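You operate a simulated robot arm through the tools that you are given. There is no shell and no other tool. Be economical: measure what you need, move in short steps, check, and stop when the job is done.

You run a simulated two-armed robot. Do the job below in one go: nothing can be reset, and whatever is moved stays where it is left.

## Task
Test the small grey coil off the stacks and stick on the label its result calls for.
Fine: coil on the rubber mat, one test clip on each end, dial at CLIPS; put the clips back on their pads before labelling; a good coil gets TESTED, else the open wire's name; leave the other coils. Set down upright: teal test clip, violet test clip.

It is judged by the outcome, as a careful person would: the job done as asked, and still so three seconds after it is handed in. It fails if anything else is knocked over, pushed out of place, dropped, spilled or broken.

## Robot
Two 7-joint arms with two-finger parallel grippers on one trunk, on a base that drives. Base frame: it is fixed to the floor where the robot stands at the start and does not move with it; the origin is under the middle of the robot, x ahead of it, y to its left, z up. Readings come in mm, rad, newtons and seconds.
The left shoulder is at the start at [50, 187, 1135], the right one opposite. Places, roughly: blue coil [3750, 250, 250]; dial of the test box [3900, 900, 900]; rubber mat on the TEST table [3600, 1200, 800]; teal pad by the test box [3900, 1000, 800]; teal test clip [3750, 1000, 750]; test button [3900, 600, 900]; violet pad by the test box [3900, 1000, 800]; violet test clip [4000, 1000, 750]. Payload 3.43 kg a hand.
The TCP of each hand is the grasp point between the finger pads, 30 mm short of the fingertips. In the tool frame z runs along the fingers and y along their closing line. Largest opening 94 mm; finger width 28, thickness 10; the body of the gripper, 50 by 96 mm, starts 55 mm behind the TCP.
Orientation is that of the tool frame in the base frame, as a unit quaternion [x, y, z, w]. With the fingers straight down and closing along the base's y, the tool's x points along the base's -x, its y along +y and its z along -z.

## Interface
- The arms move only by the tool send_rows. It takes "left_series", "right_series" or both (then of equal length, played together; a hand with none holds still); each is a list of rows, each a list of 6 numbers: the shift along the tool's x, y, z in mm, then the turn, a rotation vector about the tool's x, y, z in rad. In form: [[x, y, z, ax, ay, az], ...]. A call has 1 to 20 rows; each row is the pose to reach, as a shift and turn from the pose commanded when the call began, along the tool's axes at that moment. "left_gripper" and "right_gripper" are, for a hand that has rows, the opening in per cent of the stroke, from 0 (shut) to 100 (fully open), set as the call begins (left out, the last holds). Rows are played at 5 a second. More than 50 mm and 0.15 rad between two rows, or a gripper value outside its range, and nothing of the call is played. A pose out of reach is approached as far as the arm can. The call stops where the force on the tool passes 90 N (or 10 N more than at its start, if that is more) or the arm is blocked; 0.2 s more then pass. Each finger travels about 153 mm/s and halts on what it meets, pressing with about 23 N; the grip force reading is that of the motor and also rises with nothing between the fingers. The clock runs only during rows and for 0.2 s after the last one: add rows that repeat a pose to give the fingers time. It gives the time, the measured TCP pose, the force on the tool (base axes), the opening and the grip force at its end, in the units of the frame above (readings bear some noise), with the torque about the TCP (base axes, N m) and any sound that the robot's microphone picked up.
- Cameras (640 x 400 px; columns grow to the right, rows downward): "scene" is now at [116.1, -58.2, 1310.6]; the picture's right is [-0.66, -0.75, 0.00], its down [-0.41, 0.36, -0.84] and it looks along [0.63, -0.55, -0.55] (base axes); focal length 280 px, centre (320, 200). "left" rides on the left gripper at [76, -14, -103] in its tool frame; the picture's right is [0.18, 0.98, 0.00], its down [-0.75, 0.14, -0.64] and it looks along [-0.63, 0.12, 0.77] (tool axes); focal length 243 px, centre (320, 200). "right" rides on the right gripper at [76, 14, -103] in its tool frame; the picture's right is [-0.18, 0.98, 0.00], its down [-0.75, -0.14, -0.64] and it looks along [-0.63, -0.12, 0.77] (tool axes); focal length 243 px, centre (320, 200). There is no depth. A picture from a camera that has moved, and an enlarged one, comes with that camera's place and axes in the base frame and with its lens. The place of the scene camera against the robot may be out by one fixed shift of up to 18 mm in any direction.
- get_image(camera): a new picture of that camera. It takes no simulated time.
- move_column(by): slides the trunk up (or, below 0, down) by that many mm; the arms and the scene camera ride with it, the base frame stays. It gives what a move gives, with no picture.
- drive_base(legs): drives the robot by 1 to 6 legs, each [ahead, left, turn to the left] in mm, mm and rad, along the robot's own axes; the way and the turn of a leg run together, so that a leg with both is an arc; at most 1500 mm and 3.142 rad a leg. The arms and the cameras ride along, it lands a little off, and it stops where it bumps. It gives what a move gives.
- head_to(pan, tilt): turns the head with the scene camera to pan (to the left, within 1.396 rad either way) and tilt (down, from -0.506 to 1.204), counted from straight ahead of the robot. It gives what a move gives.
- close_up(camera, box): a new picture of the part [left, top, right, bottom] of that camera's present view, enlarged. It takes no simulated time.
- hand_in(): hands the job in; it is judged then, once.

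Work in short steps. Places have to be worked out from the pictures, the camera data and where the tool is seen: move nearer, look again, correct. Check each grasp and each placing, and mend what went wrong. You have 120 turns and 108 pictures in all, those below and enlarged ones among them. Open the grippers and draw the arms clear of the work before you hand the job in, unless the task says otherwise; then end with one line.

The tools are called after "Request:" as name(argument=value, ...) on one line, values as JSON. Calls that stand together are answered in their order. send_rows: Moves the arms, as the interface text tells. Its arguments: {"type":"object","properties":{"left_series":{"type":"array"},"left_gripper":{"type":"number"},"right_series":{"type":"array"},"right_gripper":{"type":"number"}},"required":[]} The other tools are called the same way: move_column (by) slides the trunk up or down; drive_base (legs) drives the base; head_to (pan, tilt) turns the head that bears the scene camera; get_image (camera) takes a picture; close_up (camera, box) takes an enlarged picture of a part of a camera's view; hand_in () hands the job in.

At the start:

```text
time_s: 0.0
left_position: [403.4, -32.0, 998.3]
left_ee_rot: [0.001, 1.0, 0.0, 0.0]
left_wrist_force: [0.1, -0.3, 0.1]
left_wrist_torque: [-0.02, 0.01, -0.03]
left_opening: 94.0
left_grip_force: 0.0
right_position: [303.3, -449.3, 1000.5]
right_ee_rot: [0.001, 1.0, 0.0, 0.0]
right_wrist_force: [0.2, 0.6, -0.1]
right_wrist_torque: [0.02, 0.02, 0.01]
right_opening: 94.3
right_grip_force: 0.1
trunk travel left (down, up): [-350.0, 82.0]
robot x, y, heading: [-2.3, 0.1, 0.004]
head pan, tilt: [-0.721, 0.579]
```

scene: 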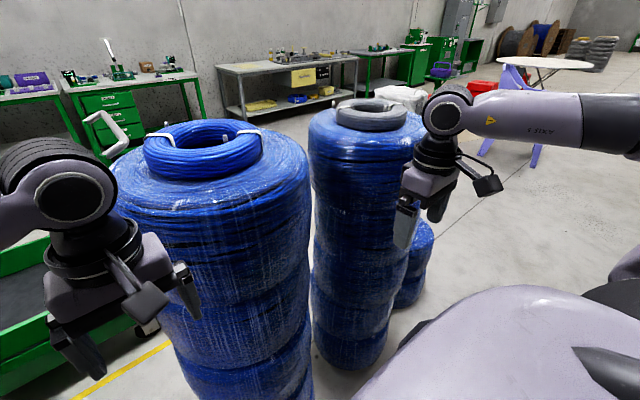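
right: 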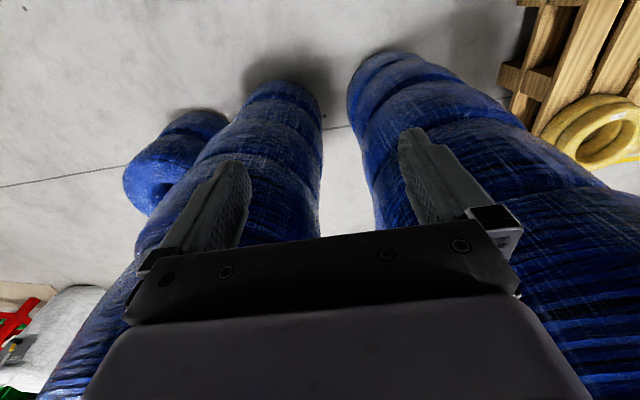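
left: 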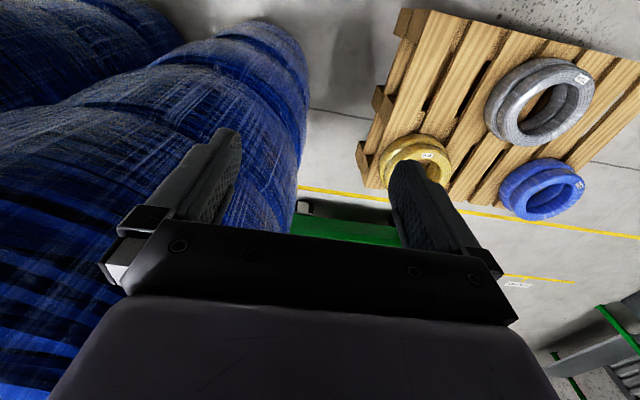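

The small grey coil sits on top of the farther stack. I'll enlarge it and look ahead for the test table.

Request:
close_up(camera="scene", box=[300, 60, 460, 160])

Request:
head_to(pan=0.1, tilt=0.35)

Request:
get_image(camera="scene")

```text
4.00 times, centred on (380, 110) of scene
camera zoom: at [116.1, -58.2, 1310.6], right [-0.66, -0.75, 0.0], down [-0.41, 0.36, -0.84], along [0.63, -0.55, -0.55], focal length 1121 px, centre (80, 560)
```

zoom: 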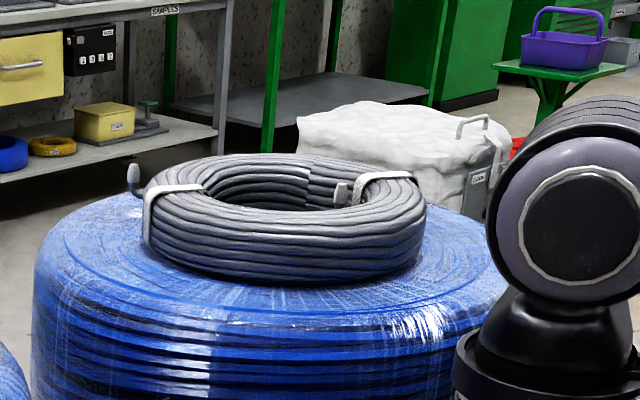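

```text
time_s: 1.1
left_position: [402.7, -31.4, 1000.6]
left_ee_rot: [0.0, 1.0, 0.0, 0.0]
left_wrist_force: [0.2, 0.3, 0.1]
left_wrist_torque: [0.02, 0.01, 0.0]
left_opening: 93.8
left_grip_force: 0.1
right_position: [304.1, -450.8, 999.5]
right_ee_rot: [0.0, 1.0, 0.001, 0.0]
right_wrist_force: [0.6, 0.2, -0.4]
right_wrist_torque: [-0.01, 0.01, -0.02]
right_opening: 94.3
right_grip_force: 0.1
trunk travel left (down, up): [-350.0, 82.0]
robot x, y, heading: [-3.4, 0.8, 0.003]
head pan, tilt: [0.099, 0.351]
```

```text
103 pictures are left
camera scene: at [141.9, 9.7, 1331.5], right [0.1, -1.0, 0.0], down [-0.34, -0.03, -0.94], along [0.93, 0.09, -0.34], focal length 280 px, centre (320, 200)
```

scene: 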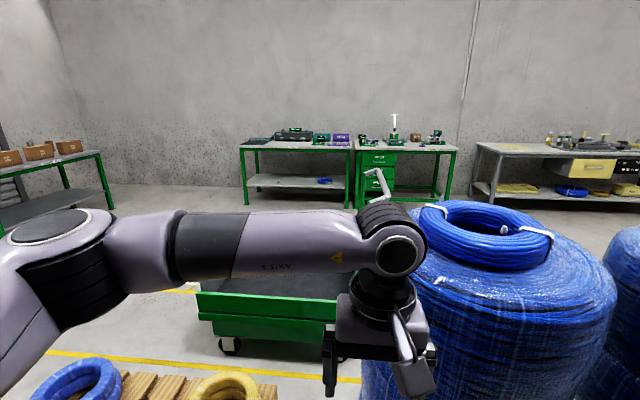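

Two-ray estimate: grey coil near (620,-720,1080), about 200 mm across. I'll raise the trunk and the right hand clear of the stack tops, and look again.

Request:
move_column(by=80)

Request:
send_rows(right_series=[[0, 0, -40, 0, 0, 0], [0, 0, -80, 0, 0, 0], [0, 0, -120, 0, 0, 0], [0, 0, -160, 0, 0, 0], [0, 0, -160, 0, 0, 0]], left_series=[[0, 0, -40, 0, 0, 0], [0, 0, -80, 0, 0, 0], [0, 0, -120, 0, 0, 0], [0, 0, -160, 0, 0, 0], [0, 0, -160, 0, 0, 0]])

Request:
head_to(pan=-0.75, tilt=0.45)

Request:
get_image(camera="scene")

Request:
get_image(camera="right")

```text
time_s: 2.3
left_position: [402.6, -32.2, 1080.1]
left_ee_rot: [0.001, 1.0, 0.0, -0.001]
left_wrist_force: [-0.8, -0.6, -0.1]
left_wrist_torque: [0.01, 0.0, -0.03]
left_opening: 94.0
left_grip_force: 0.0
right_position: [303.3, -450.8, 1080.9]
right_ee_rot: [0.0, 1.0, -0.001, 0.001]
right_wrist_force: [0.0, 0.1, 0.7]
right_wrist_torque: [-0.02, 0.03, 0.0]
right_opening: 93.9
right_grip_force: 0.0
trunk travel left (down, up): [-430.0, 2.0]
robot x, y, heading: [1.3, -2.7, -0.0]
head pan, tilt: [0.099, 0.351]
```

```text
time_s: 3.5
left_position: [404.3, -30.3, 1239.9]
left_ee_rot: [0.0, 1.0, 0.0, -0.002]
left_wrist_force: [-0.6, 0.4, 0.3]
left_wrist_torque: [0.02, -0.02, -0.01]
left_opening: 94.2
left_grip_force: 0.0
right_position: [306.0, -453.5, 1238.3]
right_ee_rot: [0.0, 1.0, 0.0, 0.001]
right_wrist_force: [0.4, 0.0, -0.4]
right_wrist_torque: [-0.04, 0.02, 0.01]
right_opening: 94.3
right_grip_force: 0.1
trunk travel left (down, up): [-430.0, 2.0]
robot x, y, heading: [0.1, -1.2, 0.0]
head pan, tilt: [0.099, 0.351]
```

```text
time_s: 4.7
left_position: [404.1, -30.3, 1240.1]
left_ee_rot: [0.0, 1.0, 0.0, -0.002]
left_wrist_force: [0.0, 0.2, -0.2]
left_wrist_torque: [0.03, 0.0, 0.01]
left_opening: 93.8
left_grip_force: 0.0
right_position: [305.0, -453.1, 1238.8]
right_ee_rot: [-0.001, 1.0, 0.0, 0.0]
right_wrist_force: [0.4, -0.2, -0.2]
right_wrist_torque: [0.0, -0.04, -0.03]
right_opening: 93.9
right_grip_force: 0.1
trunk travel left (down, up): [-430.0, 2.0]
robot x, y, heading: [1.0, 3.8, 0.0]
head pan, tilt: [-0.75, 0.45]
```

```text
102 pictures are left
camera scene: at [116.5, -62.1, 1402.3], right [-0.68, -0.73, 0.0], down [-0.32, 0.3, -0.9], along [0.66, -0.61, -0.44], focal length 280 px, centre (320, 200)
```

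scene: 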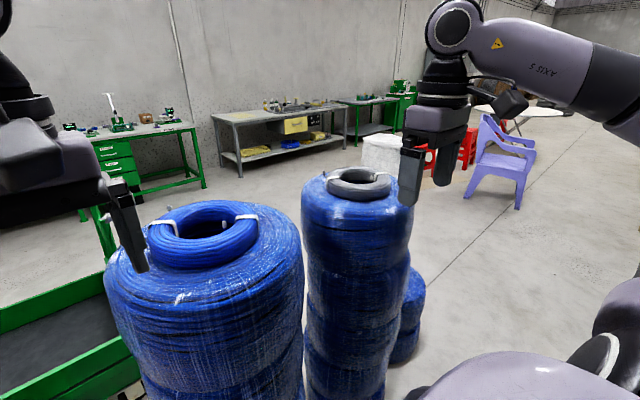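

```text
101 pictures are left
camera right: at [227.0, -438.8, 1340.7], right [0.18, 0.98, 0.0], down [0.75, -0.14, 0.64], along [0.63, -0.12, -0.77], focal length 243 px, centre (320, 200)
```

right: 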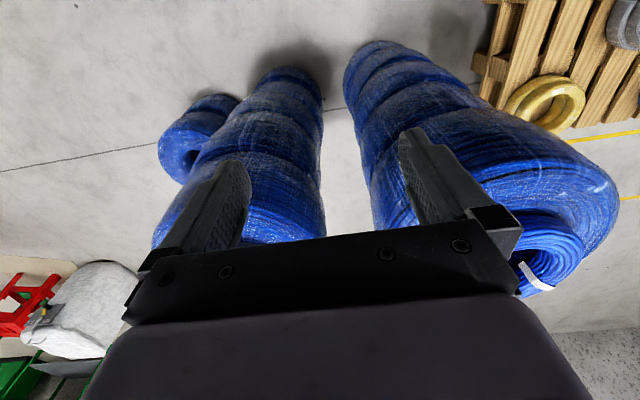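

Triangulated: grey coil centre about (605,-665), top about 1095, ring ~200 mm across. I shift the base 200 mm to the right, parallel to the stacks, to get it in easy reach.

Request:
drive_base(legs=[[0, -200, 0]])

Request:
get_image(camera="scene")

Request:
get_image(camera="right")

```text
time_s: 7.1
left_position: [405.4, -225.7, 1239.9]
left_ee_rot: [-0.006, 1.0, 0.0, -0.001]
left_wrist_force: [1.0, 0.0, -0.5]
left_wrist_torque: [0.01, 0.02, 0.01]
left_opening: 94.1
left_grip_force: 0.0
right_position: [310.5, -649.4, 1238.8]
right_ee_rot: [-0.004, 1.0, 0.0, 0.001]
right_wrist_force: [-0.7, 0.2, 0.0]
right_wrist_torque: [-0.02, 0.0, 0.0]
right_opening: 93.8
right_grip_force: 0.1
trunk travel left (down, up): [-430.0, 2.0]
robot x, y, heading: [0.2, -200.9, 0.011]
head pan, tilt: [-0.75, 0.45]
```

```text
100 pictures are left
camera scene: at [117.9, -259.9, 1402.3], right [-0.68, -0.74, 0.0], down [-0.32, 0.29, -0.9], along [0.66, -0.61, -0.44], focal length 280 px, centre (320, 200)
```

scene: 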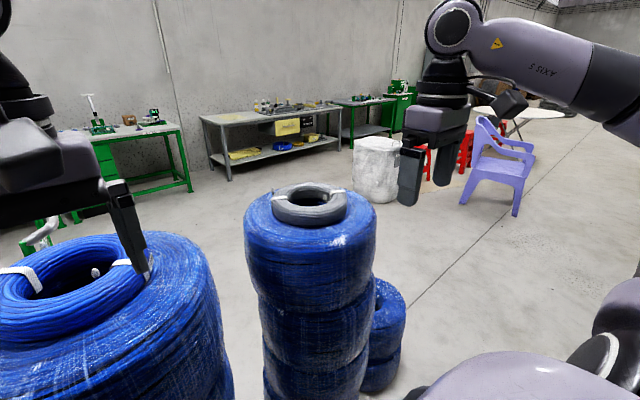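

```text
99 pictures are left
camera right: at [231.8, -635.6, 1340.6], right [0.18, 0.98, 0.0], down [0.75, -0.13, 0.64], along [0.63, -0.11, -0.77], focal length 243 px, centre (320, 200)
```

right: 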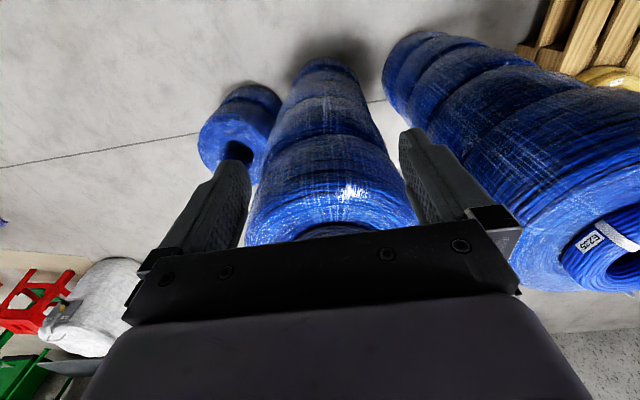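

Second triangulation gives coil centre about (627,-687), z about 1070. I enlarge it to see its straps and wire ends before choosing the grasp.

Request:
close_up(camera="scene", box=[240, 160, 384, 250])

```text
4.44 times, centred on (312, 205) of scene
camera zoom: at [117.9, -259.9, 1402.3], right [-0.68, -0.74, 0.0], down [-0.32, 0.29, -0.9], along [0.66, -0.61, -0.44], focal length 1245 px, centre (356, 178)
```

zoom: 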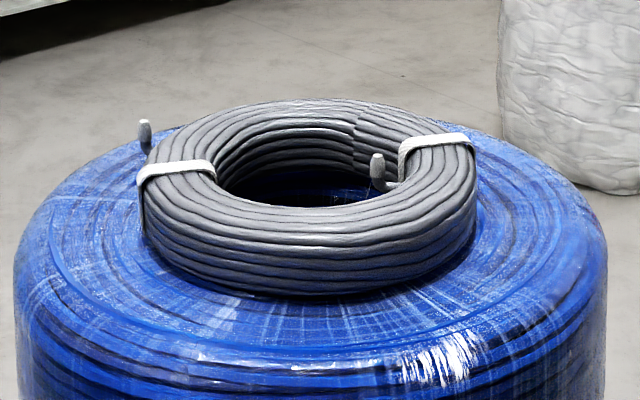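

The ends stand up at the coil's far-left outside and inside the right of the hole, straps near them; the +y side of the ring is free, and closing along y fits there. I move the right hand above that spot, staying high.

Request:
send_rows(right_series=[[-45, 6, 0, 0, 0, 0], [-90, 12, 0, 0, 0, 0], [-135, 18, 0, 0, 0, 0], [-180, 24, 0, 0, 0, 0], [-225, 30, 0, 0, 0, 0], [-265, 37, 0, 0, 0, 0], [-265, 37, 0, 0, 0, 0]])

Request:
get_image(camera="right")

Request:
get_image(camera="scene")

```text
time_s: 8.7
left_position: [406.7, -229.2, 1238.5]
left_ee_rot: [-0.004, 1.0, 0.002, -0.001]
left_wrist_force: [0.1, -0.4, 0.7]
left_wrist_torque: [0.0, -0.01, -0.01]
left_opening: 94.1
left_grip_force: 0.0
right_position: [560.3, -579.6, 1232.7]
right_ee_rot: [-0.002, 1.0, 0.001, 0.0]
right_wrist_force: [-0.4, -0.8, -0.1]
right_wrist_torque: [0.08, 0.0, 0.02]
right_opening: 93.9
right_grip_force: 0.0
right hand out of reach, approached as far as the arm can: row 5, 6, 7
trunk travel left (down, up): [-430.0, 2.0]
robot x, y, heading: [2.1, -198.0, 0.011]
head pan, tilt: [-0.75, 0.45]
```

```text
97 pictures are left
camera right: at [482.7, -566.3, 1334.6], right [0.18, 0.98, 0.0], down [0.75, -0.14, 0.64], along [0.63, -0.11, -0.77], focal length 243 px, centre (320, 200)
```

right: 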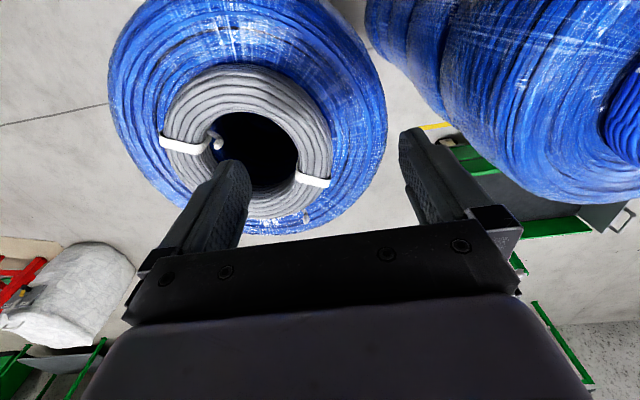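

```text
96 pictures are left
camera scene: at [117.9, -262.6, 1402.0], right [-0.68, -0.74, 0.0], down [-0.32, 0.3, -0.9], along [0.66, -0.61, -0.44], focal length 280 px, centre (320, 200)
```

scene: 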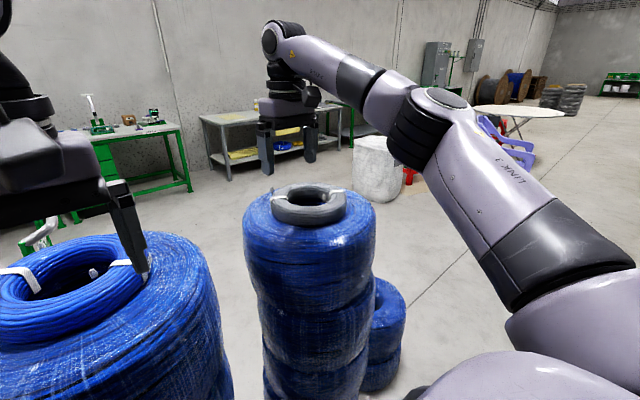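

The wrist camera puts the coil centre at about (597,-671), top about 1083. The hand is at its reach limit, so I shift the base 140 mm more to the right and bring the hand back over the ring's +y side.

Request:
drive_base(legs=[[0, -140, 0]])

Request:
send_rows(right_series=[[0, 45, 0, 0, 0, 0], [-10, 90, 0, 0, 0, 0], [-25, 123, 0, 0, 0, 0], [-25, 123, 0, 0, 0, 0]])

Request:
get_image(camera="right")

```text
time_s: 10.6
left_position: [407.8, -365.5, 1238.4]
left_ee_rot: [-0.007, 1.0, 0.001, -0.002]
left_wrist_force: [-0.9, 0.3, -0.3]
left_wrist_torque: [0.01, 0.01, 0.0]
left_opening: 94.1
left_grip_force: 0.1
right_position: [563.7, -716.6, 1232.9]
right_ee_rot: [-0.004, 1.0, 0.0, 0.0]
right_wrist_force: [-0.7, 0.2, 0.0]
right_wrist_torque: [0.0, 0.01, 0.0]
right_opening: 94.1
right_grip_force: 0.1
trunk travel left (down, up): [-430.0, 2.0]
robot x, y, heading: [4.6, -339.7, 0.01]
head pan, tilt: [-0.75, 0.45]
```

```text
time_s: 11.6
left_position: [407.6, -366.0, 1239.7]
left_ee_rot: [-0.006, 1.0, 0.0, -0.001]
left_wrist_force: [0.1, -0.2, 0.4]
left_wrist_torque: [-0.01, 0.03, -0.01]
left_opening: 94.1
left_grip_force: 0.0
right_position: [540.2, -613.8, 1217.6]
right_ee_rot: [-0.004, 1.0, 0.0, 0.0]
right_wrist_force: [0.1, 0.2, 0.0]
right_wrist_torque: [-0.02, 0.03, 0.01]
right_opening: 93.9
right_grip_force: 0.1
right hand out of reach, approached as far as the arm can: row 1, 2, 3, 4
trunk travel left (down, up): [-430.0, 2.0]
robot x, y, heading: [-0.8, -340.9, 0.01]
head pan, tilt: [-0.75, 0.45]
```

```text
95 pictures are left
camera right: at [463.0, -600.2, 1320.5], right [0.18, 0.98, 0.0], down [0.75, -0.13, 0.64], along [0.63, -0.11, -0.77], focal length 243 px, centre (320, 200)
```

right: 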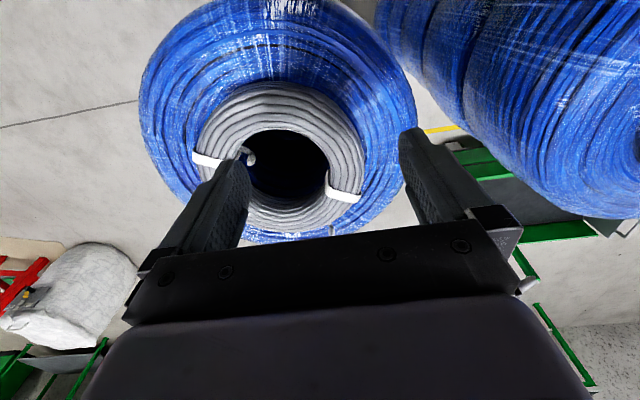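

Again limited by reach at this height. I lower 60 mm (tips still above the coil) where reach should be better and see where it lands.

Request:
send_rows(right_series=[[0, 0, 30, 0, 0, 0], [0, 0, 60, 0, 0, 0], [0, 0, 60, 0, 0, 0]])

Request:
get_image(camera="right")

```text
time_s: 12.3
left_position: [406.3, -365.3, 1237.7]
left_ee_rot: [-0.006, 1.0, 0.0, -0.001]
left_wrist_force: [0.3, 0.8, 0.1]
left_wrist_torque: [0.03, -0.03, 0.01]
left_opening: 93.7
left_grip_force: 0.1
right_position: [542.5, -612.7, 1156.2]
right_ee_rot: [-0.004, 1.0, -0.001, 0.0]
right_wrist_force: [0.4, -0.8, 0.6]
right_wrist_torque: [-0.02, 0.0, 0.0]
right_opening: 93.6
right_grip_force: 0.0
trunk travel left (down, up): [-430.0, 2.0]
robot x, y, heading: [-0.7, -338.7, 0.007]
head pan, tilt: [-0.75, 0.45]
```

```text
94 pictures are left
camera right: at [464.0, -599.9, 1259.1], right [0.18, 0.98, 0.0], down [0.75, -0.13, 0.64], along [0.63, -0.11, -0.77], focal length 243 px, centre (320, 200)
```

right: 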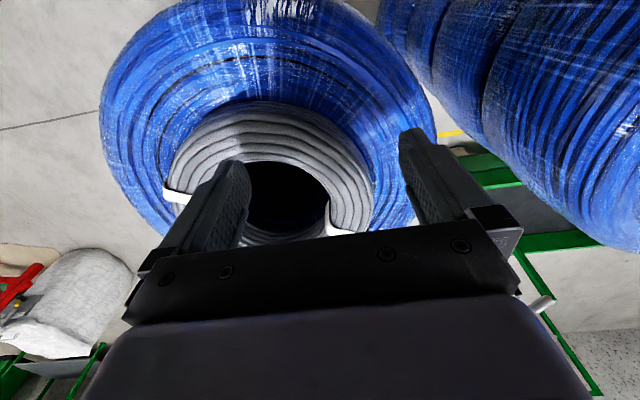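

Coil centre refined to about (585,-665), top about 1090, ring about 40 mm thick. I centre over the ring's +y side at (575,-591) and look.

Request:
send_rows(right_series=[[-16, 11, 0, 0, 0, 0], [-33, 22, 0, 0, 0, 0], [-33, 22, 10, 0, 0, 0], [-33, 22, 10, 0, 0, 0]])

Request:
get_image(camera="right")

```text
time_s: 13.3
left_position: [407.1, -366.0, 1239.3]
left_ee_rot: [-0.005, 1.0, 0.001, 0.0]
left_wrist_force: [-1.1, 0.2, -0.4]
left_wrist_torque: [0.01, -0.02, -0.03]
left_opening: 94.1
left_grip_force: 0.0
right_position: [551.9, -601.9, 1146.2]
right_ee_rot: [-0.004, 1.0, 0.0, 0.001]
right_wrist_force: [-0.5, 0.5, 0.1]
right_wrist_torque: [0.0, -0.02, -0.01]
right_opening: 94.0
right_grip_force: 0.0
right hand out of reach, approached as far as the arm can: row 1, 2, 3, 4
trunk travel left (down, up): [-430.0, 2.0]
robot x, y, heading: [3.5, -338.9, 0.015]
head pan, tilt: [-0.75, 0.45]
```

```text
93 pictures are left
camera right: at [473.6, -588.8, 1248.8], right [0.18, 0.98, 0.0], down [0.75, -0.13, 0.64], along [0.63, -0.11, -0.77], focal length 243 px, centre (320, 200)
```

right: 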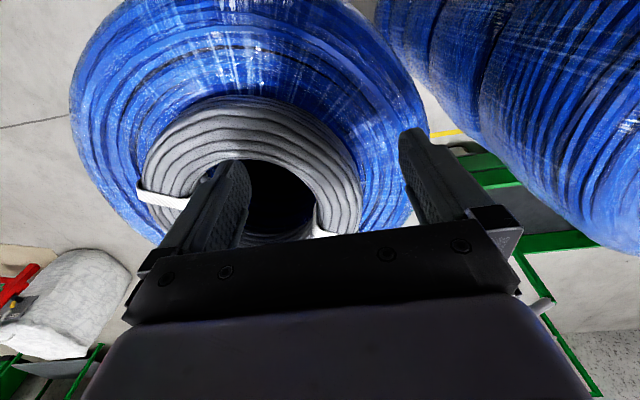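

Still ~23 mm short of reach. Before inching forward, I look down at the base's clearance to the stacks.

Request:
head_to(pan=-0.3, tilt=1.2)

Request:
get_image(camera="scene")

```text
time_s: 14.4
left_position: [407.5, -365.1, 1238.2]
left_ee_rot: [-0.006, 1.0, -0.001, -0.002]
left_wrist_force: [0.0, -0.6, 0.4]
left_wrist_torque: [0.0, -0.01, 0.0]
left_opening: 94.1
left_grip_force: 0.0
right_position: [552.2, -601.9, 1147.0]
right_ee_rot: [-0.005, 1.0, 0.0, 0.001]
right_wrist_force: [0.2, 0.0, 0.3]
right_wrist_torque: [0.03, -0.02, -0.02]
right_opening: 94.1
right_grip_force: 0.0
trunk travel left (down, up): [-430.0, 2.0]
robot x, y, heading: [-1.9, -343.1, 0.012]
head pan, tilt: [-0.3, 1.201]
```

```text
92 pictures are left
camera scene: at [105.1, -354.7, 1344.2], right [-0.29, -0.96, 0.0], down [-0.89, 0.27, -0.36], along [0.35, -0.1, -0.93], focal length 280 px, centre (320, 200)
```

scene: 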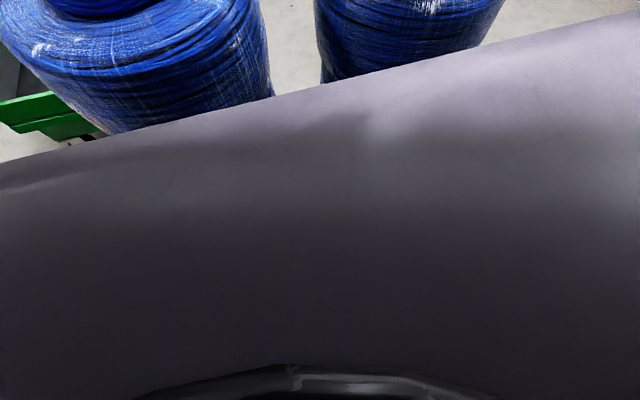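

The front of the robot stays well short of the stacks, so I drive 50 mm ahead; the fingertips are still above the coil.

Request:
drive_base(legs=[[50, 0, 0]])

Request:
head_to(pan=-0.75, tilt=0.6)

Request:
get_image(camera="right")

Request:
get_image(camera="scene")

```text
time_s: 15.4
left_position: [459.6, -364.8, 1238.9]
left_ee_rot: [-0.006, 1.0, -0.001, -0.001]
left_wrist_force: [-0.1, -0.3, -0.1]
left_wrist_torque: [-0.01, 0.05, -0.05]
left_opening: 93.8
left_grip_force: 0.1
right_position: [603.5, -602.1, 1145.3]
right_ee_rot: [-0.005, 1.0, -0.001, 0.001]
right_wrist_force: [0.2, -0.1, -0.9]
right_wrist_torque: [-0.01, 0.03, 0.0]
right_opening: 94.3
right_grip_force: 0.0
trunk travel left (down, up): [-430.0, 2.0]
robot x, y, heading: [52.6, -335.5, 0.005]
head pan, tilt: [-0.3, 1.201]
```

```text
time_s: 16.4
left_position: [458.3, -365.7, 1238.8]
left_ee_rot: [-0.005, 1.0, 0.0, 0.0]
left_wrist_force: [-0.1, 0.3, 0.2]
left_wrist_torque: [0.01, -0.02, -0.02]
left_opening: 93.9
left_grip_force: 0.0
right_position: [603.0, -602.8, 1146.0]
right_ee_rot: [-0.005, 1.0, 0.0, 0.001]
right_wrist_force: [1.0, -0.3, 0.8]
right_wrist_torque: [0.0, 0.0, -0.01]
right_opening: 94.0
right_grip_force: 0.1
trunk travel left (down, up): [-430.0, 2.0]
robot x, y, heading: [55.0, -340.7, 0.002]
head pan, tilt: [-0.75, 0.6]
```

```text
91 pictures are left
camera right: at [524.6, -588.6, 1249.0], right [0.18, 0.98, 0.0], down [0.75, -0.13, 0.64], along [0.63, -0.11, -0.77], focal length 243 px, centre (320, 200)
```

right: 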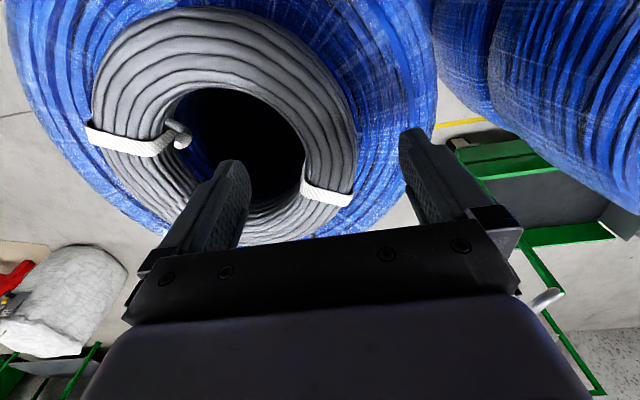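

```text
90 pictures are left
camera scene: at [167.8, -397.7, 1388.7], right [-0.67, -0.74, 0.0], down [-0.42, 0.38, -0.82], along [0.61, -0.56, -0.57], focal length 280 px, centre (320, 200)
```

scene: 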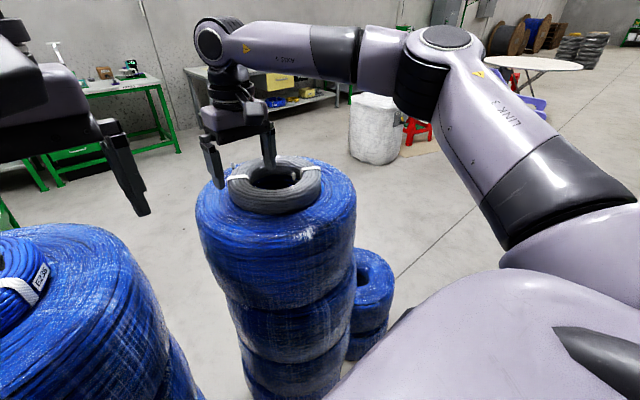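

Ring section to grip lies at about (575,-594). I shift there and descend with the tips to about 1075, then look from the scene camera.

Request:
send_rows(right_series=[[15, 4, 0, 0, 0, 0], [28, 9, 0, 0, 0, 0], [28, 9, 20, 0, 0, 0], [28, 9, 40, 0, 0, 0], [28, 9, 40, 0, 0, 0]])

Request:
get_image(camera="right")

Request:
close_up(camera="scene", box=[180, 120, 340, 220])

```text
time_s: 17.6
left_position: [454.8, -364.7, 1237.9]
left_ee_rot: [-0.004, 1.0, 0.0, 0.0]
left_wrist_force: [-0.2, 0.8, -0.5]
left_wrist_torque: [0.01, 0.03, -0.01]
left_opening: 94.2
left_grip_force: 0.1
right_position: [579.6, -593.0, 1128.7]
right_ee_rot: [-0.003, 1.0, -0.002, 0.022]
right_wrist_force: [-6.5, 0.2, 32.7]
right_wrist_torque: [-1.62, 0.64, -0.51]
right_opening: 93.9
right_grip_force: 0.0
trunk travel left (down, up): [-430.0, 2.0]
robot x, y, heading: [56.4, -341.5, 0.006]
head pan, tilt: [-0.75, 0.6]
stopped in row 5 (right hand): the force on the tool passed its limit at 91 N (the readings are from after the stop); the commanded pose is now the measured one
```

```text
89 pictures are left
camera right: at [497.0, -578.5, 1227.4], right [0.18, 0.98, 0.0], down [0.72, -0.13, 0.68], along [0.67, -0.12, -0.74], focal length 243 px, centre (320, 200)
```

right: 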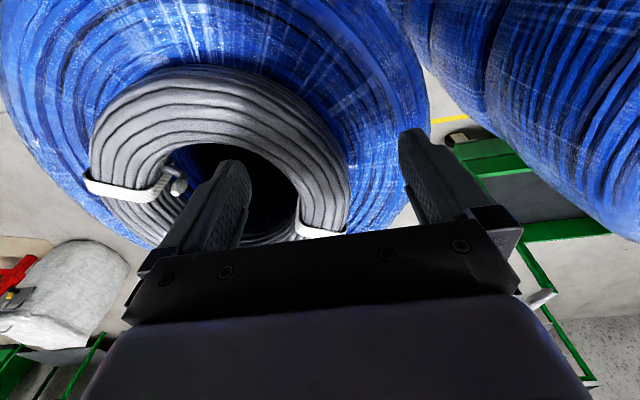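

```text
4.00 times, centred on (260, 170) of scene
camera zoom: at [165.3, -396.8, 1388.6], right [-0.68, -0.74, 0.0], down [-0.42, 0.38, -0.83], along [0.61, -0.56, -0.56], focal length 1121 px, centre (560, 320)
```

zoom: 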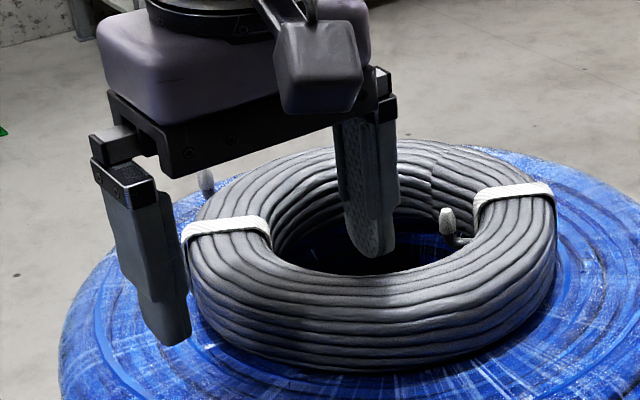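

The force/torque places the contact on the inner finger's near edge, and the scene close-up agrees: the hole centre is really about (603,-665), so my x was ~20 mm short. I lift, straighten the tilt, shift ahead 22 mm and check.

Request:
send_rows(right_series=[[0, 0, -15, 0, 0.022, 0], [0, 0, -25, 0, 0.044, 0], [-12, 0, -25, 0, 0.044, 0], [-23, -2, -25, 0, 0.044, 0], [-23, -2, -25, 0, 0.044, 0]])

Request:
close_up(camera="scene", box=[180, 120, 340, 220])

Request:
get_image(camera="right")

```text
time_s: 18.8
left_position: [457.2, -365.2, 1239.0]
left_ee_rot: [-0.005, 1.0, 0.001, -0.001]
left_wrist_force: [0.1, 0.1, 0.4]
left_wrist_torque: [-0.01, 0.0, 0.0]
left_opening: 93.8
left_grip_force: 0.0
right_position: [598.3, -599.7, 1146.8]
right_ee_rot: [-0.003, 1.0, -0.002, -0.004]
right_wrist_force: [-0.2, 0.1, 0.4]
right_wrist_torque: [0.0, 0.03, -0.06]
right_opening: 94.3
right_grip_force: 0.0
right hand out of reach, approached as far as the arm can: row 4, 5
trunk travel left (down, up): [-430.0, 2.0]
robot x, y, heading: [50.8, -341.3, 0.011]
head pan, tilt: [-0.75, 0.6]
```

```text
4.00 times, centred on (260, 170) of scene
camera zoom: at [167.7, -398.1, 1388.7], right [-0.67, -0.74, 0.0], down [-0.42, 0.38, -0.83], along [0.61, -0.56, -0.57], focal length 1121 px, centre (560, 320)
```

zoom: 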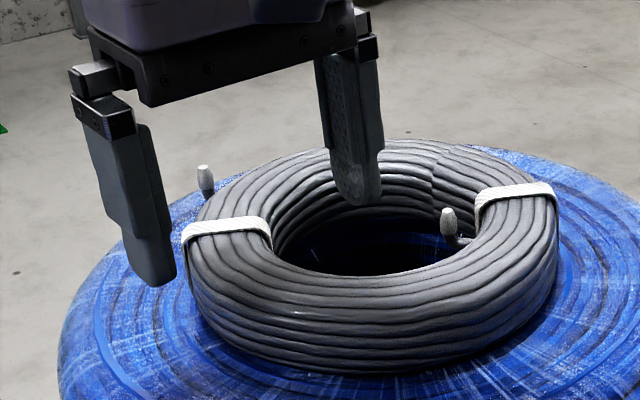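

```text
86 pictures are left
camera right: at [521.2, -584.9, 1250.5], right [0.18, 0.98, 0.0], down [0.76, -0.13, 0.64], along [0.62, -0.12, -0.77], focal length 243 px, centre (320, 200)
```

right: 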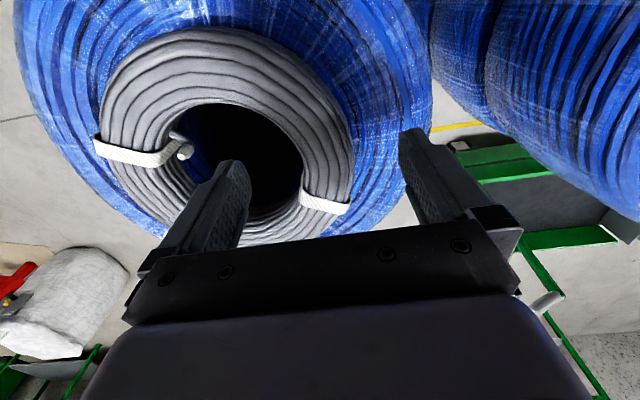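

Re-working edge rays (corrected for perspective): coil centre about (611,-669), ring section at y -579..-619, so the hand at (598,-600) is right over the section. Descend gently.

Request:
send_rows(right_series=[[0, 0, 10, 0, 0, 0], [0, 0, 20, 0, 0, 0], [0, 0, 30, 0, 0, 0], [0, 0, 40, 0, 0, 0], [0, 0, 40, 0, 0, 0]])

Request:
close_up(camera="scene", box=[180, 120, 340, 220])

```text
time_s: 20.0
left_position: [458.2, -366.4, 1239.5]
left_ee_rot: [-0.005, 1.0, 0.0, 0.001]
left_wrist_force: [0.3, 0.7, 0.9]
left_wrist_torque: [0.04, 0.01, 0.02]
left_opening: 94.2
left_grip_force: 0.0
right_position: [596.8, -598.1, 1108.1]
right_ee_rot: [-0.003, 1.0, -0.002, -0.004]
right_wrist_force: [0.3, -0.4, -0.2]
right_wrist_torque: [-0.02, -0.01, -0.01]
right_opening: 93.9
right_grip_force: 0.0
trunk travel left (down, up): [-430.0, 2.0]
robot x, y, heading: [52.6, -341.7, 0.008]
head pan, tilt: [-0.75, 0.6]
```

```text
4.00 times, centred on (260, 170) of scene
camera zoom: at [167.6, -398.1, 1388.7], right [-0.67, -0.74, 0.0], down [-0.42, 0.38, -0.83], along [0.61, -0.56, -0.56], focal length 1121 px, centre (560, 320)
```

zoom: 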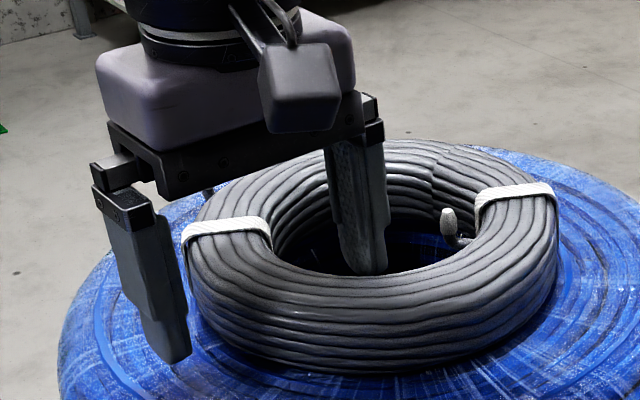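

No contact now and the inner finger is in the hole. Lower ~20 mm more in small steps.

Request:
send_rows(right_series=[[0, 0, 5, 0, 0, 0], [0, 0, 10, 0, 0, 0], [0, 0, 15, 0, 0, 0], [0, 0, 20, 0, 0, 0], [0, 0, 20, 0, 0, 0]])

Request:
close_up(camera="scene", box=[180, 120, 340, 220])

```text
time_s: 21.2
left_position: [457.7, -365.4, 1239.6]
left_ee_rot: [-0.005, 1.0, 0.0, 0.0]
left_wrist_force: [0.1, 0.5, -0.1]
left_wrist_torque: [-0.03, -0.01, 0.0]
left_opening: 93.9
left_grip_force: 0.0
right_position: [596.4, -600.2, 1088.9]
right_ee_rot: [-0.002, 1.0, -0.001, -0.004]
right_wrist_force: [0.7, -0.7, 5.5]
right_wrist_torque: [0.28, -0.09, -0.02]
right_opening: 93.7
right_grip_force: 0.1
trunk travel left (down, up): [-430.0, 2.0]
robot x, y, heading: [53.2, -337.7, 0.013]
head pan, tilt: [-0.75, 0.6]
```

```text
4.00 times, centred on (260, 170) of scene
camera zoom: at [167.2, -397.9, 1388.9], right [-0.67, -0.74, 0.0], down [-0.42, 0.38, -0.83], along [0.61, -0.56, -0.56], focal length 1121 px, centre (560, 320)
```

zoom: 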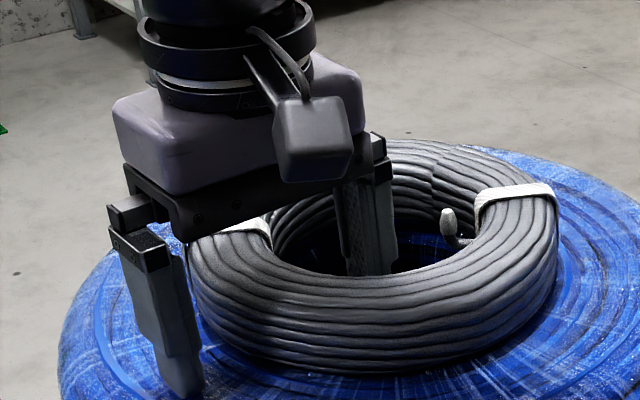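

The outer fingertip just touches the stack top (z≈1058). I back off 3 mm and close.

Request:
send_rows(right_series=[[0, 0, -3, 0, 0, 0], [0, 0, -3, 0, 0, 0], [0, 0, -3, 0, 0, 0], [0, 0, -3, 0, 0, 0]], right_gripper=0)

Request:
close_up(camera="scene", box=[180, 120, 340, 220])

```text
time_s: 22.2
left_position: [458.9, -365.8, 1239.1]
left_ee_rot: [-0.006, 1.0, -0.001, -0.001]
left_wrist_force: [0.2, 0.0, -0.2]
left_wrist_torque: [-0.01, 0.0, 0.0]
left_opening: 93.9
left_grip_force: 0.1
right_position: [596.4, -599.8, 1089.1]
right_ee_rot: [-0.004, 1.0, -0.002, -0.006]
right_wrist_force: [-0.2, 0.1, 0.5]
right_wrist_torque: [0.37, 0.01, -0.01]
right_opening: 39.7
right_grip_force: 22.6
trunk travel left (down, up): [-430.0, 2.0]
robot x, y, heading: [53.4, -339.1, 0.009]
head pan, tilt: [-0.75, 0.6]
```

```text
4.00 times, centred on (260, 170) of scene
camera zoom: at [168.1, -398.4, 1388.6], right [-0.67, -0.74, 0.0], down [-0.42, 0.38, -0.82], along [0.61, -0.56, -0.57], focal length 1121 px, centre (560, 320)
```

zoom: 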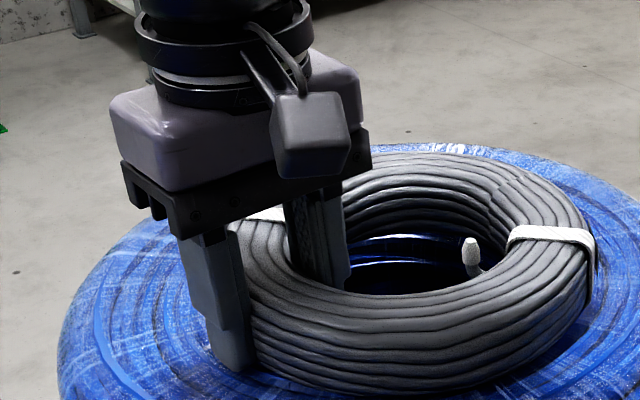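

Gripped at 39.7 mm. Lift slowly and check.

Request:
send_rows(right_series=[[0, 0, -10, 0, 0, 0], [0, 0, -20, 0, 0, 0], [0, 0, -30, 0, 0, 0], [5, 0, -42, 0, 0, 0], [10, 0, -54, 0, 0, 0], [10, 0, -54, 0, 0, 0]])

Request:
get_image(camera="scene")

```text
time_s: 23.6
left_position: [458.4, -367.1, 1239.7]
left_ee_rot: [-0.005, 1.0, 0.001, -0.001]
left_wrist_force: [0.2, -0.8, 0.7]
left_wrist_torque: [-0.06, 0.01, -0.02]
left_opening: 93.9
left_grip_force: 0.0
right_position: [586.6, -598.2, 1143.7]
right_ee_rot: [-0.004, 1.0, -0.002, -0.006]
right_wrist_force: [0.1, -0.3, -6.1]
right_wrist_torque: [0.44, -0.02, 0.02]
right_opening: 39.9
right_grip_force: 23.4
trunk travel left (down, up): [-430.0, 2.0]
robot x, y, heading: [53.2, -342.0, 0.009]
head pan, tilt: [-0.75, 0.6]
```

```text
82 pictures are left
camera scene: at [168.3, -398.5, 1388.6], right [-0.67, -0.74, 0.0], down [-0.42, 0.38, -0.82], along [0.61, -0.56, -0.57], focal length 280 px, centre (320, 200)
```

scene: 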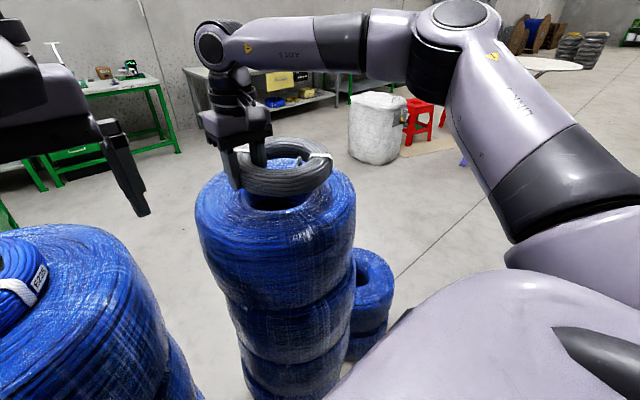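

The coil hangs level in the hand (0.6 kg). I back the base 350 mm away from the stacks with the coil held high, then look at the floor ahead for a route.

Request:
drive_base(legs=[[-350, 0, 0]])

Request:
head_to(pan=0.25, tilt=0.5)

Request:
get_image(camera="scene")

Request:
head_to(pan=-0.7, tilt=0.5)

Request:
get_image(camera="scene")

```text
time_s: 25.8
left_position: [115.7, -368.7, 1240.2]
left_ee_rot: [-0.008, 1.0, 0.0, 0.0]
left_wrist_force: [0.1, 0.0, 0.6]
left_wrist_torque: [-0.02, -0.02, -0.01]
left_opening: 94.0
left_grip_force: 0.2
right_position: [245.6, -599.7, 1143.7]
right_ee_rot: [-0.005, 1.0, -0.001, -0.005]
right_wrist_force: [0.9, 0.1, -6.2]
right_wrist_torque: [0.41, -0.02, -0.02]
right_opening: 39.9
right_grip_force: 22.7
trunk travel left (down, up): [-430.0, 2.0]
robot x, y, heading: [-288.7, -342.9, 0.01]
head pan, tilt: [-0.75, 0.6]
```

```text
time_s: 27.1
left_position: [116.1, -369.6, 1238.1]
left_ee_rot: [-0.007, 1.0, 0.0, -0.001]
left_wrist_force: [0.3, 0.6, 0.4]
left_wrist_torque: [0.03, -0.02, -0.03]
left_opening: 94.0
left_grip_force: 0.0
right_position: [246.0, -599.9, 1143.0]
right_ee_rot: [-0.006, 1.0, -0.001, -0.005]
right_wrist_force: [-0.3, 0.1, -6.2]
right_wrist_torque: [0.41, -0.02, -0.01]
right_opening: 39.8
right_grip_force: 22.6
trunk travel left (down, up): [-430.0, 2.0]
robot x, y, heading: [-290.1, -345.0, 0.015]
head pan, tilt: [0.25, 0.499]
```

```text
81 pictures are left
camera scene: at [-151.4, -319.0, 1397.7], right [0.26, -0.97, 0.0], down [-0.46, -0.12, -0.88], along [0.85, 0.23, -0.48], focal length 280 px, centre (320, 200)
```

scene: 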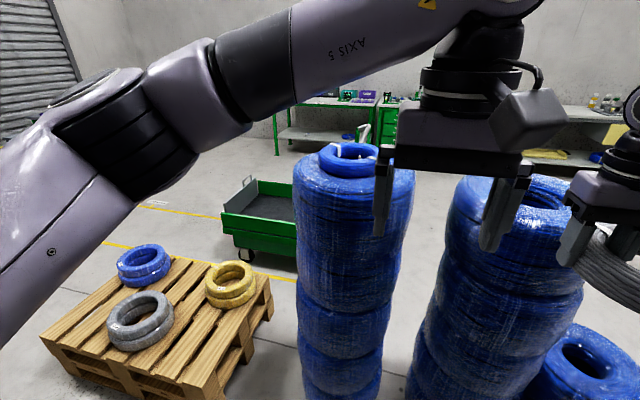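

```text
time_s: 28.3
left_position: [115.5, -367.3, 1239.5]
left_ee_rot: [-0.009, 1.0, 0.0, -0.001]
left_wrist_force: [0.0, 0.2, -0.1]
left_wrist_torque: [0.0, -0.01, -0.01]
left_opening: 93.8
left_grip_force: 0.0
right_position: [246.4, -599.4, 1143.2]
right_ee_rot: [-0.005, 1.0, -0.002, -0.006]
right_wrist_force: [0.1, 0.8, -5.9]
right_wrist_torque: [0.4, -0.01, 0.01]
right_opening: 39.9
right_grip_force: 22.7
trunk travel left (down, up): [-430.0, 2.0]
robot x, y, heading: [-284.8, -346.3, 0.013]
head pan, tilt: [-0.7, 0.499]
```

```text
80 pictures are left
camera scene: at [-168.7, -400.2, 1397.7], right [-0.63, -0.77, 0.0], down [-0.37, 0.3, -0.88], along [0.68, -0.56, -0.48], focal length 280 px, centre (320, 200)
```

scene: 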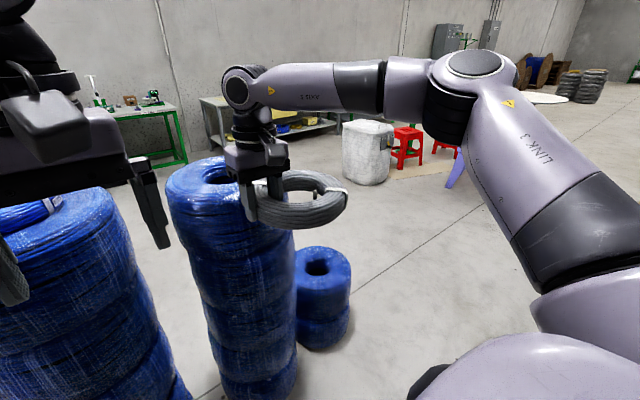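

The right side is open floor, with a small stack near (680,-1100) and a bin near (1750,-2600). I route round the right: sideways to y≈-1720, then ahead past the stacks.

Request:
drive_base(legs=[[0, -1380, 0], [1400, 0, 0]])

Request:
head_to(pan=0.6, tilt=0.45)

Request:
get_image(camera="scene")

Request:
head_to(pan=-0.4, tilt=0.5)

Request:
get_image(camera="scene")

```text
time_s: 47.6
left_position: [1525.6, -1813.0, 1238.5]
left_ee_rot: [0.003, 1.0, 0.0, 0.0]
left_wrist_force: [0.4, 0.5, 0.0]
left_wrist_torque: [-0.02, 0.01, 0.03]
left_opening: 94.0
left_grip_force: 0.0
right_position: [1650.0, -2047.6, 1142.6]
right_ee_rot: [0.006, 1.0, -0.002, -0.006]
right_wrist_force: [-0.4, 0.2, -6.2]
right_wrist_torque: [0.45, -0.01, -0.01]
right_opening: 40.3
right_grip_force: 22.8
trunk travel left (down, up): [-430.0, 2.0]
robot x, y, heading: [1120.4, -1779.8, -0.011]
head pan, tilt: [-0.7, 0.499]
```

```text
time_s: 49.1
left_position: [1525.9, -1813.2, 1238.9]
left_ee_rot: [0.003, 1.0, 0.0, -0.002]
left_wrist_force: [-0.1, -0.2, -0.1]
left_wrist_torque: [0.0, 0.02, 0.02]
left_opening: 94.0
left_grip_force: 0.1
right_position: [1649.7, -2047.3, 1143.9]
right_ee_rot: [0.006, 1.0, -0.001, -0.005]
right_wrist_force: [0.8, 0.3, -6.1]
right_wrist_torque: [0.45, -0.02, -0.03]
right_opening: 39.9
right_grip_force: 22.3
trunk travel left (down, up): [-430.0, 2.0]
robot x, y, heading: [1120.9, -1779.9, -0.005]
head pan, tilt: [0.6, 0.45]
```

```text
79 pictures are left
camera scene: at [1246.7, -1728.5, 1402.2], right [0.56, -0.83, 0.0], down [-0.36, -0.24, -0.9], along [0.75, 0.5, -0.44], focal length 280 px, centre (320, 200)
```

scene: 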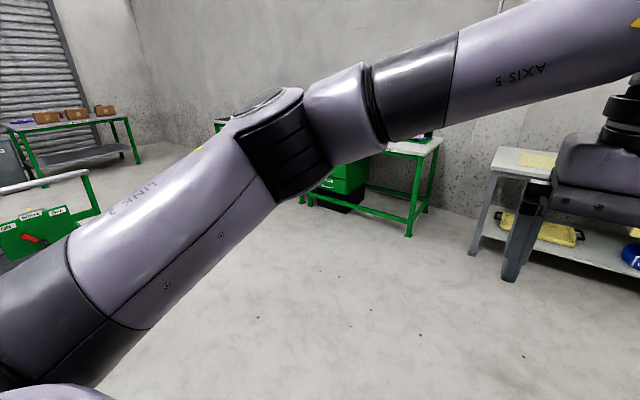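

```text
time_s: 50.4
left_position: [1525.4, -1813.7, 1239.4]
left_ee_rot: [0.004, 1.0, 0.0, 0.0]
left_wrist_force: [1.0, 0.8, -0.5]
left_wrist_torque: [0.0, 0.03, 0.04]
left_opening: 93.9
left_grip_force: 0.1
right_position: [1649.7, -2047.0, 1143.7]
right_ee_rot: [0.006, 1.0, -0.002, -0.006]
right_wrist_force: [0.7, -0.1, -5.8]
right_wrist_torque: [0.44, -0.03, 0.0]
right_opening: 39.8
right_grip_force: 22.7
trunk travel left (down, up): [-430.0, 2.0]
robot x, y, heading: [1118.2, -1781.8, -0.015]
head pan, tilt: [-0.4, 0.499]
```

```text
78 pictures are left
camera scene: at [1254.0, -1815.7, 1397.7], right [-0.4, -0.92, 0.0], down [-0.44, 0.19, -0.88], along [0.81, -0.35, -0.48], focal length 280 px, centre (320, 200)
```

scene: 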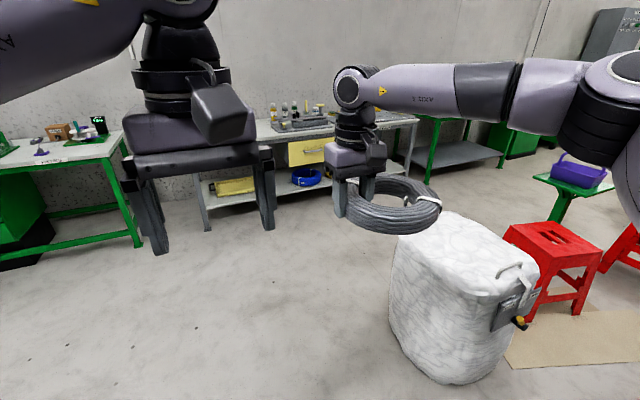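

The way ahead is clear. I drive on to x≈2600 and then left toward the TEST table, stopping to look.

Request:
drive_base(legs=[[1450, 0, 0], [0, 1400, 0]])

Request:
head_to(pan=0.75, tilt=0.4)

Request:
get_image(camera="scene")

Request:
head_to(pan=0.05, tilt=0.4)

Request:
get_image(camera="scene")

```text
time_s: 69.7
left_position: [2946.0, -388.5, 1238.3]
left_ee_rot: [-0.006, 1.0, 0.0, -0.001]
left_wrist_force: [-1.2, 0.1, 0.4]
left_wrist_torque: [0.03, 0.01, 0.0]
left_opening: 94.0
left_grip_force: 0.0
right_position: [3076.7, -620.8, 1142.7]
right_ee_rot: [-0.004, 1.0, -0.002, -0.007]
right_wrist_force: [-0.5, -0.9, -5.8]
right_wrist_torque: [0.43, -0.01, 0.03]
right_opening: 40.5
right_grip_force: 23.4
trunk travel left (down, up): [-430.0, 2.0]
robot x, y, heading: [2543.2, -367.2, 0.014]
head pan, tilt: [-0.4, 0.499]
```

```text
time_s: 71.0
left_position: [2946.5, -387.9, 1239.4]
left_ee_rot: [-0.008, 1.0, 0.0, 0.0]
left_wrist_force: [0.5, 0.7, -0.3]
left_wrist_torque: [0.0, 0.02, -0.05]
left_opening: 93.9
left_grip_force: 0.0
right_position: [3075.1, -620.6, 1142.8]
right_ee_rot: [-0.004, 1.0, -0.002, -0.007]
right_wrist_force: [-0.4, -0.9, -6.0]
right_wrist_torque: [0.38, -0.01, 0.02]
right_opening: 40.3
right_grip_force: 23.4
trunk travel left (down, up): [-430.0, 2.0]
robot x, y, heading: [2538.4, -364.6, 0.016]
head pan, tilt: [0.75, 0.4]
```

```text
77 pictures are left
camera scene: at [2658.1, -298.5, 1406.9], right [0.69, -0.72, 0.0], down [-0.28, -0.27, -0.92], along [0.67, 0.64, -0.39], focal length 280 px, centre (320, 200)
```

scene: 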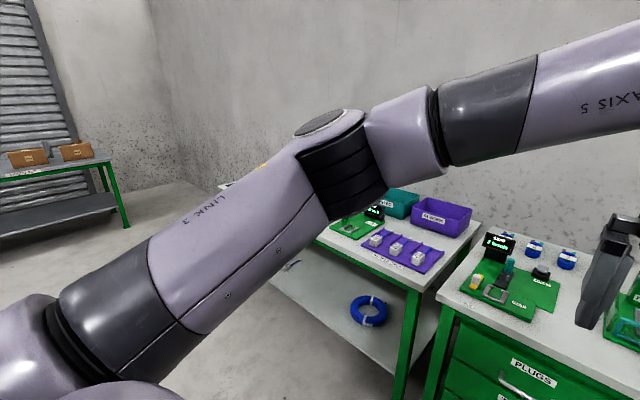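

```text
time_s: 72.1
left_position: [2946.5, -388.9, 1239.0]
left_ee_rot: [-0.007, 1.0, 0.0, -0.001]
left_wrist_force: [-0.5, -0.1, 0.9]
left_wrist_torque: [0.0, 0.0, 0.01]
left_opening: 93.9
left_grip_force: 0.2
right_position: [3075.9, -620.9, 1142.5]
right_ee_rot: [-0.005, 1.0, -0.002, -0.007]
right_wrist_force: [0.9, -0.5, -5.9]
right_wrist_torque: [0.38, 0.0, 0.01]
right_opening: 40.3
right_grip_force: 23.2
trunk travel left (down, up): [-430.0, 2.0]
robot x, y, heading: [2540.8, -360.9, 0.013]
head pan, tilt: [0.051, 0.4]
```

```text
76 pictures are left
camera scene: at [2683.6, -356.5, 1406.9], right [0.06, -1.0, 0.0], down [-0.39, -0.02, -0.92], along [0.92, 0.06, -0.39], focal length 280 px, centre (320, 200)
```

scene: 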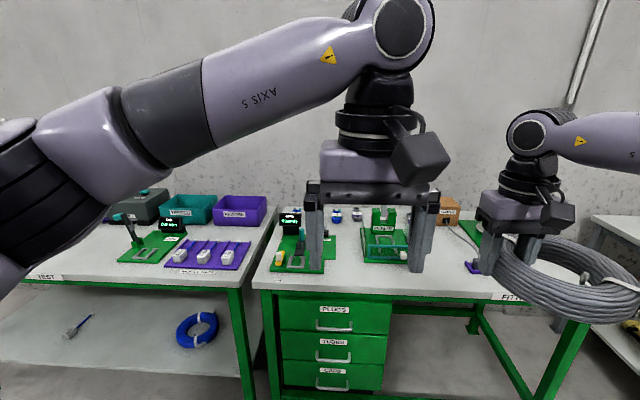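

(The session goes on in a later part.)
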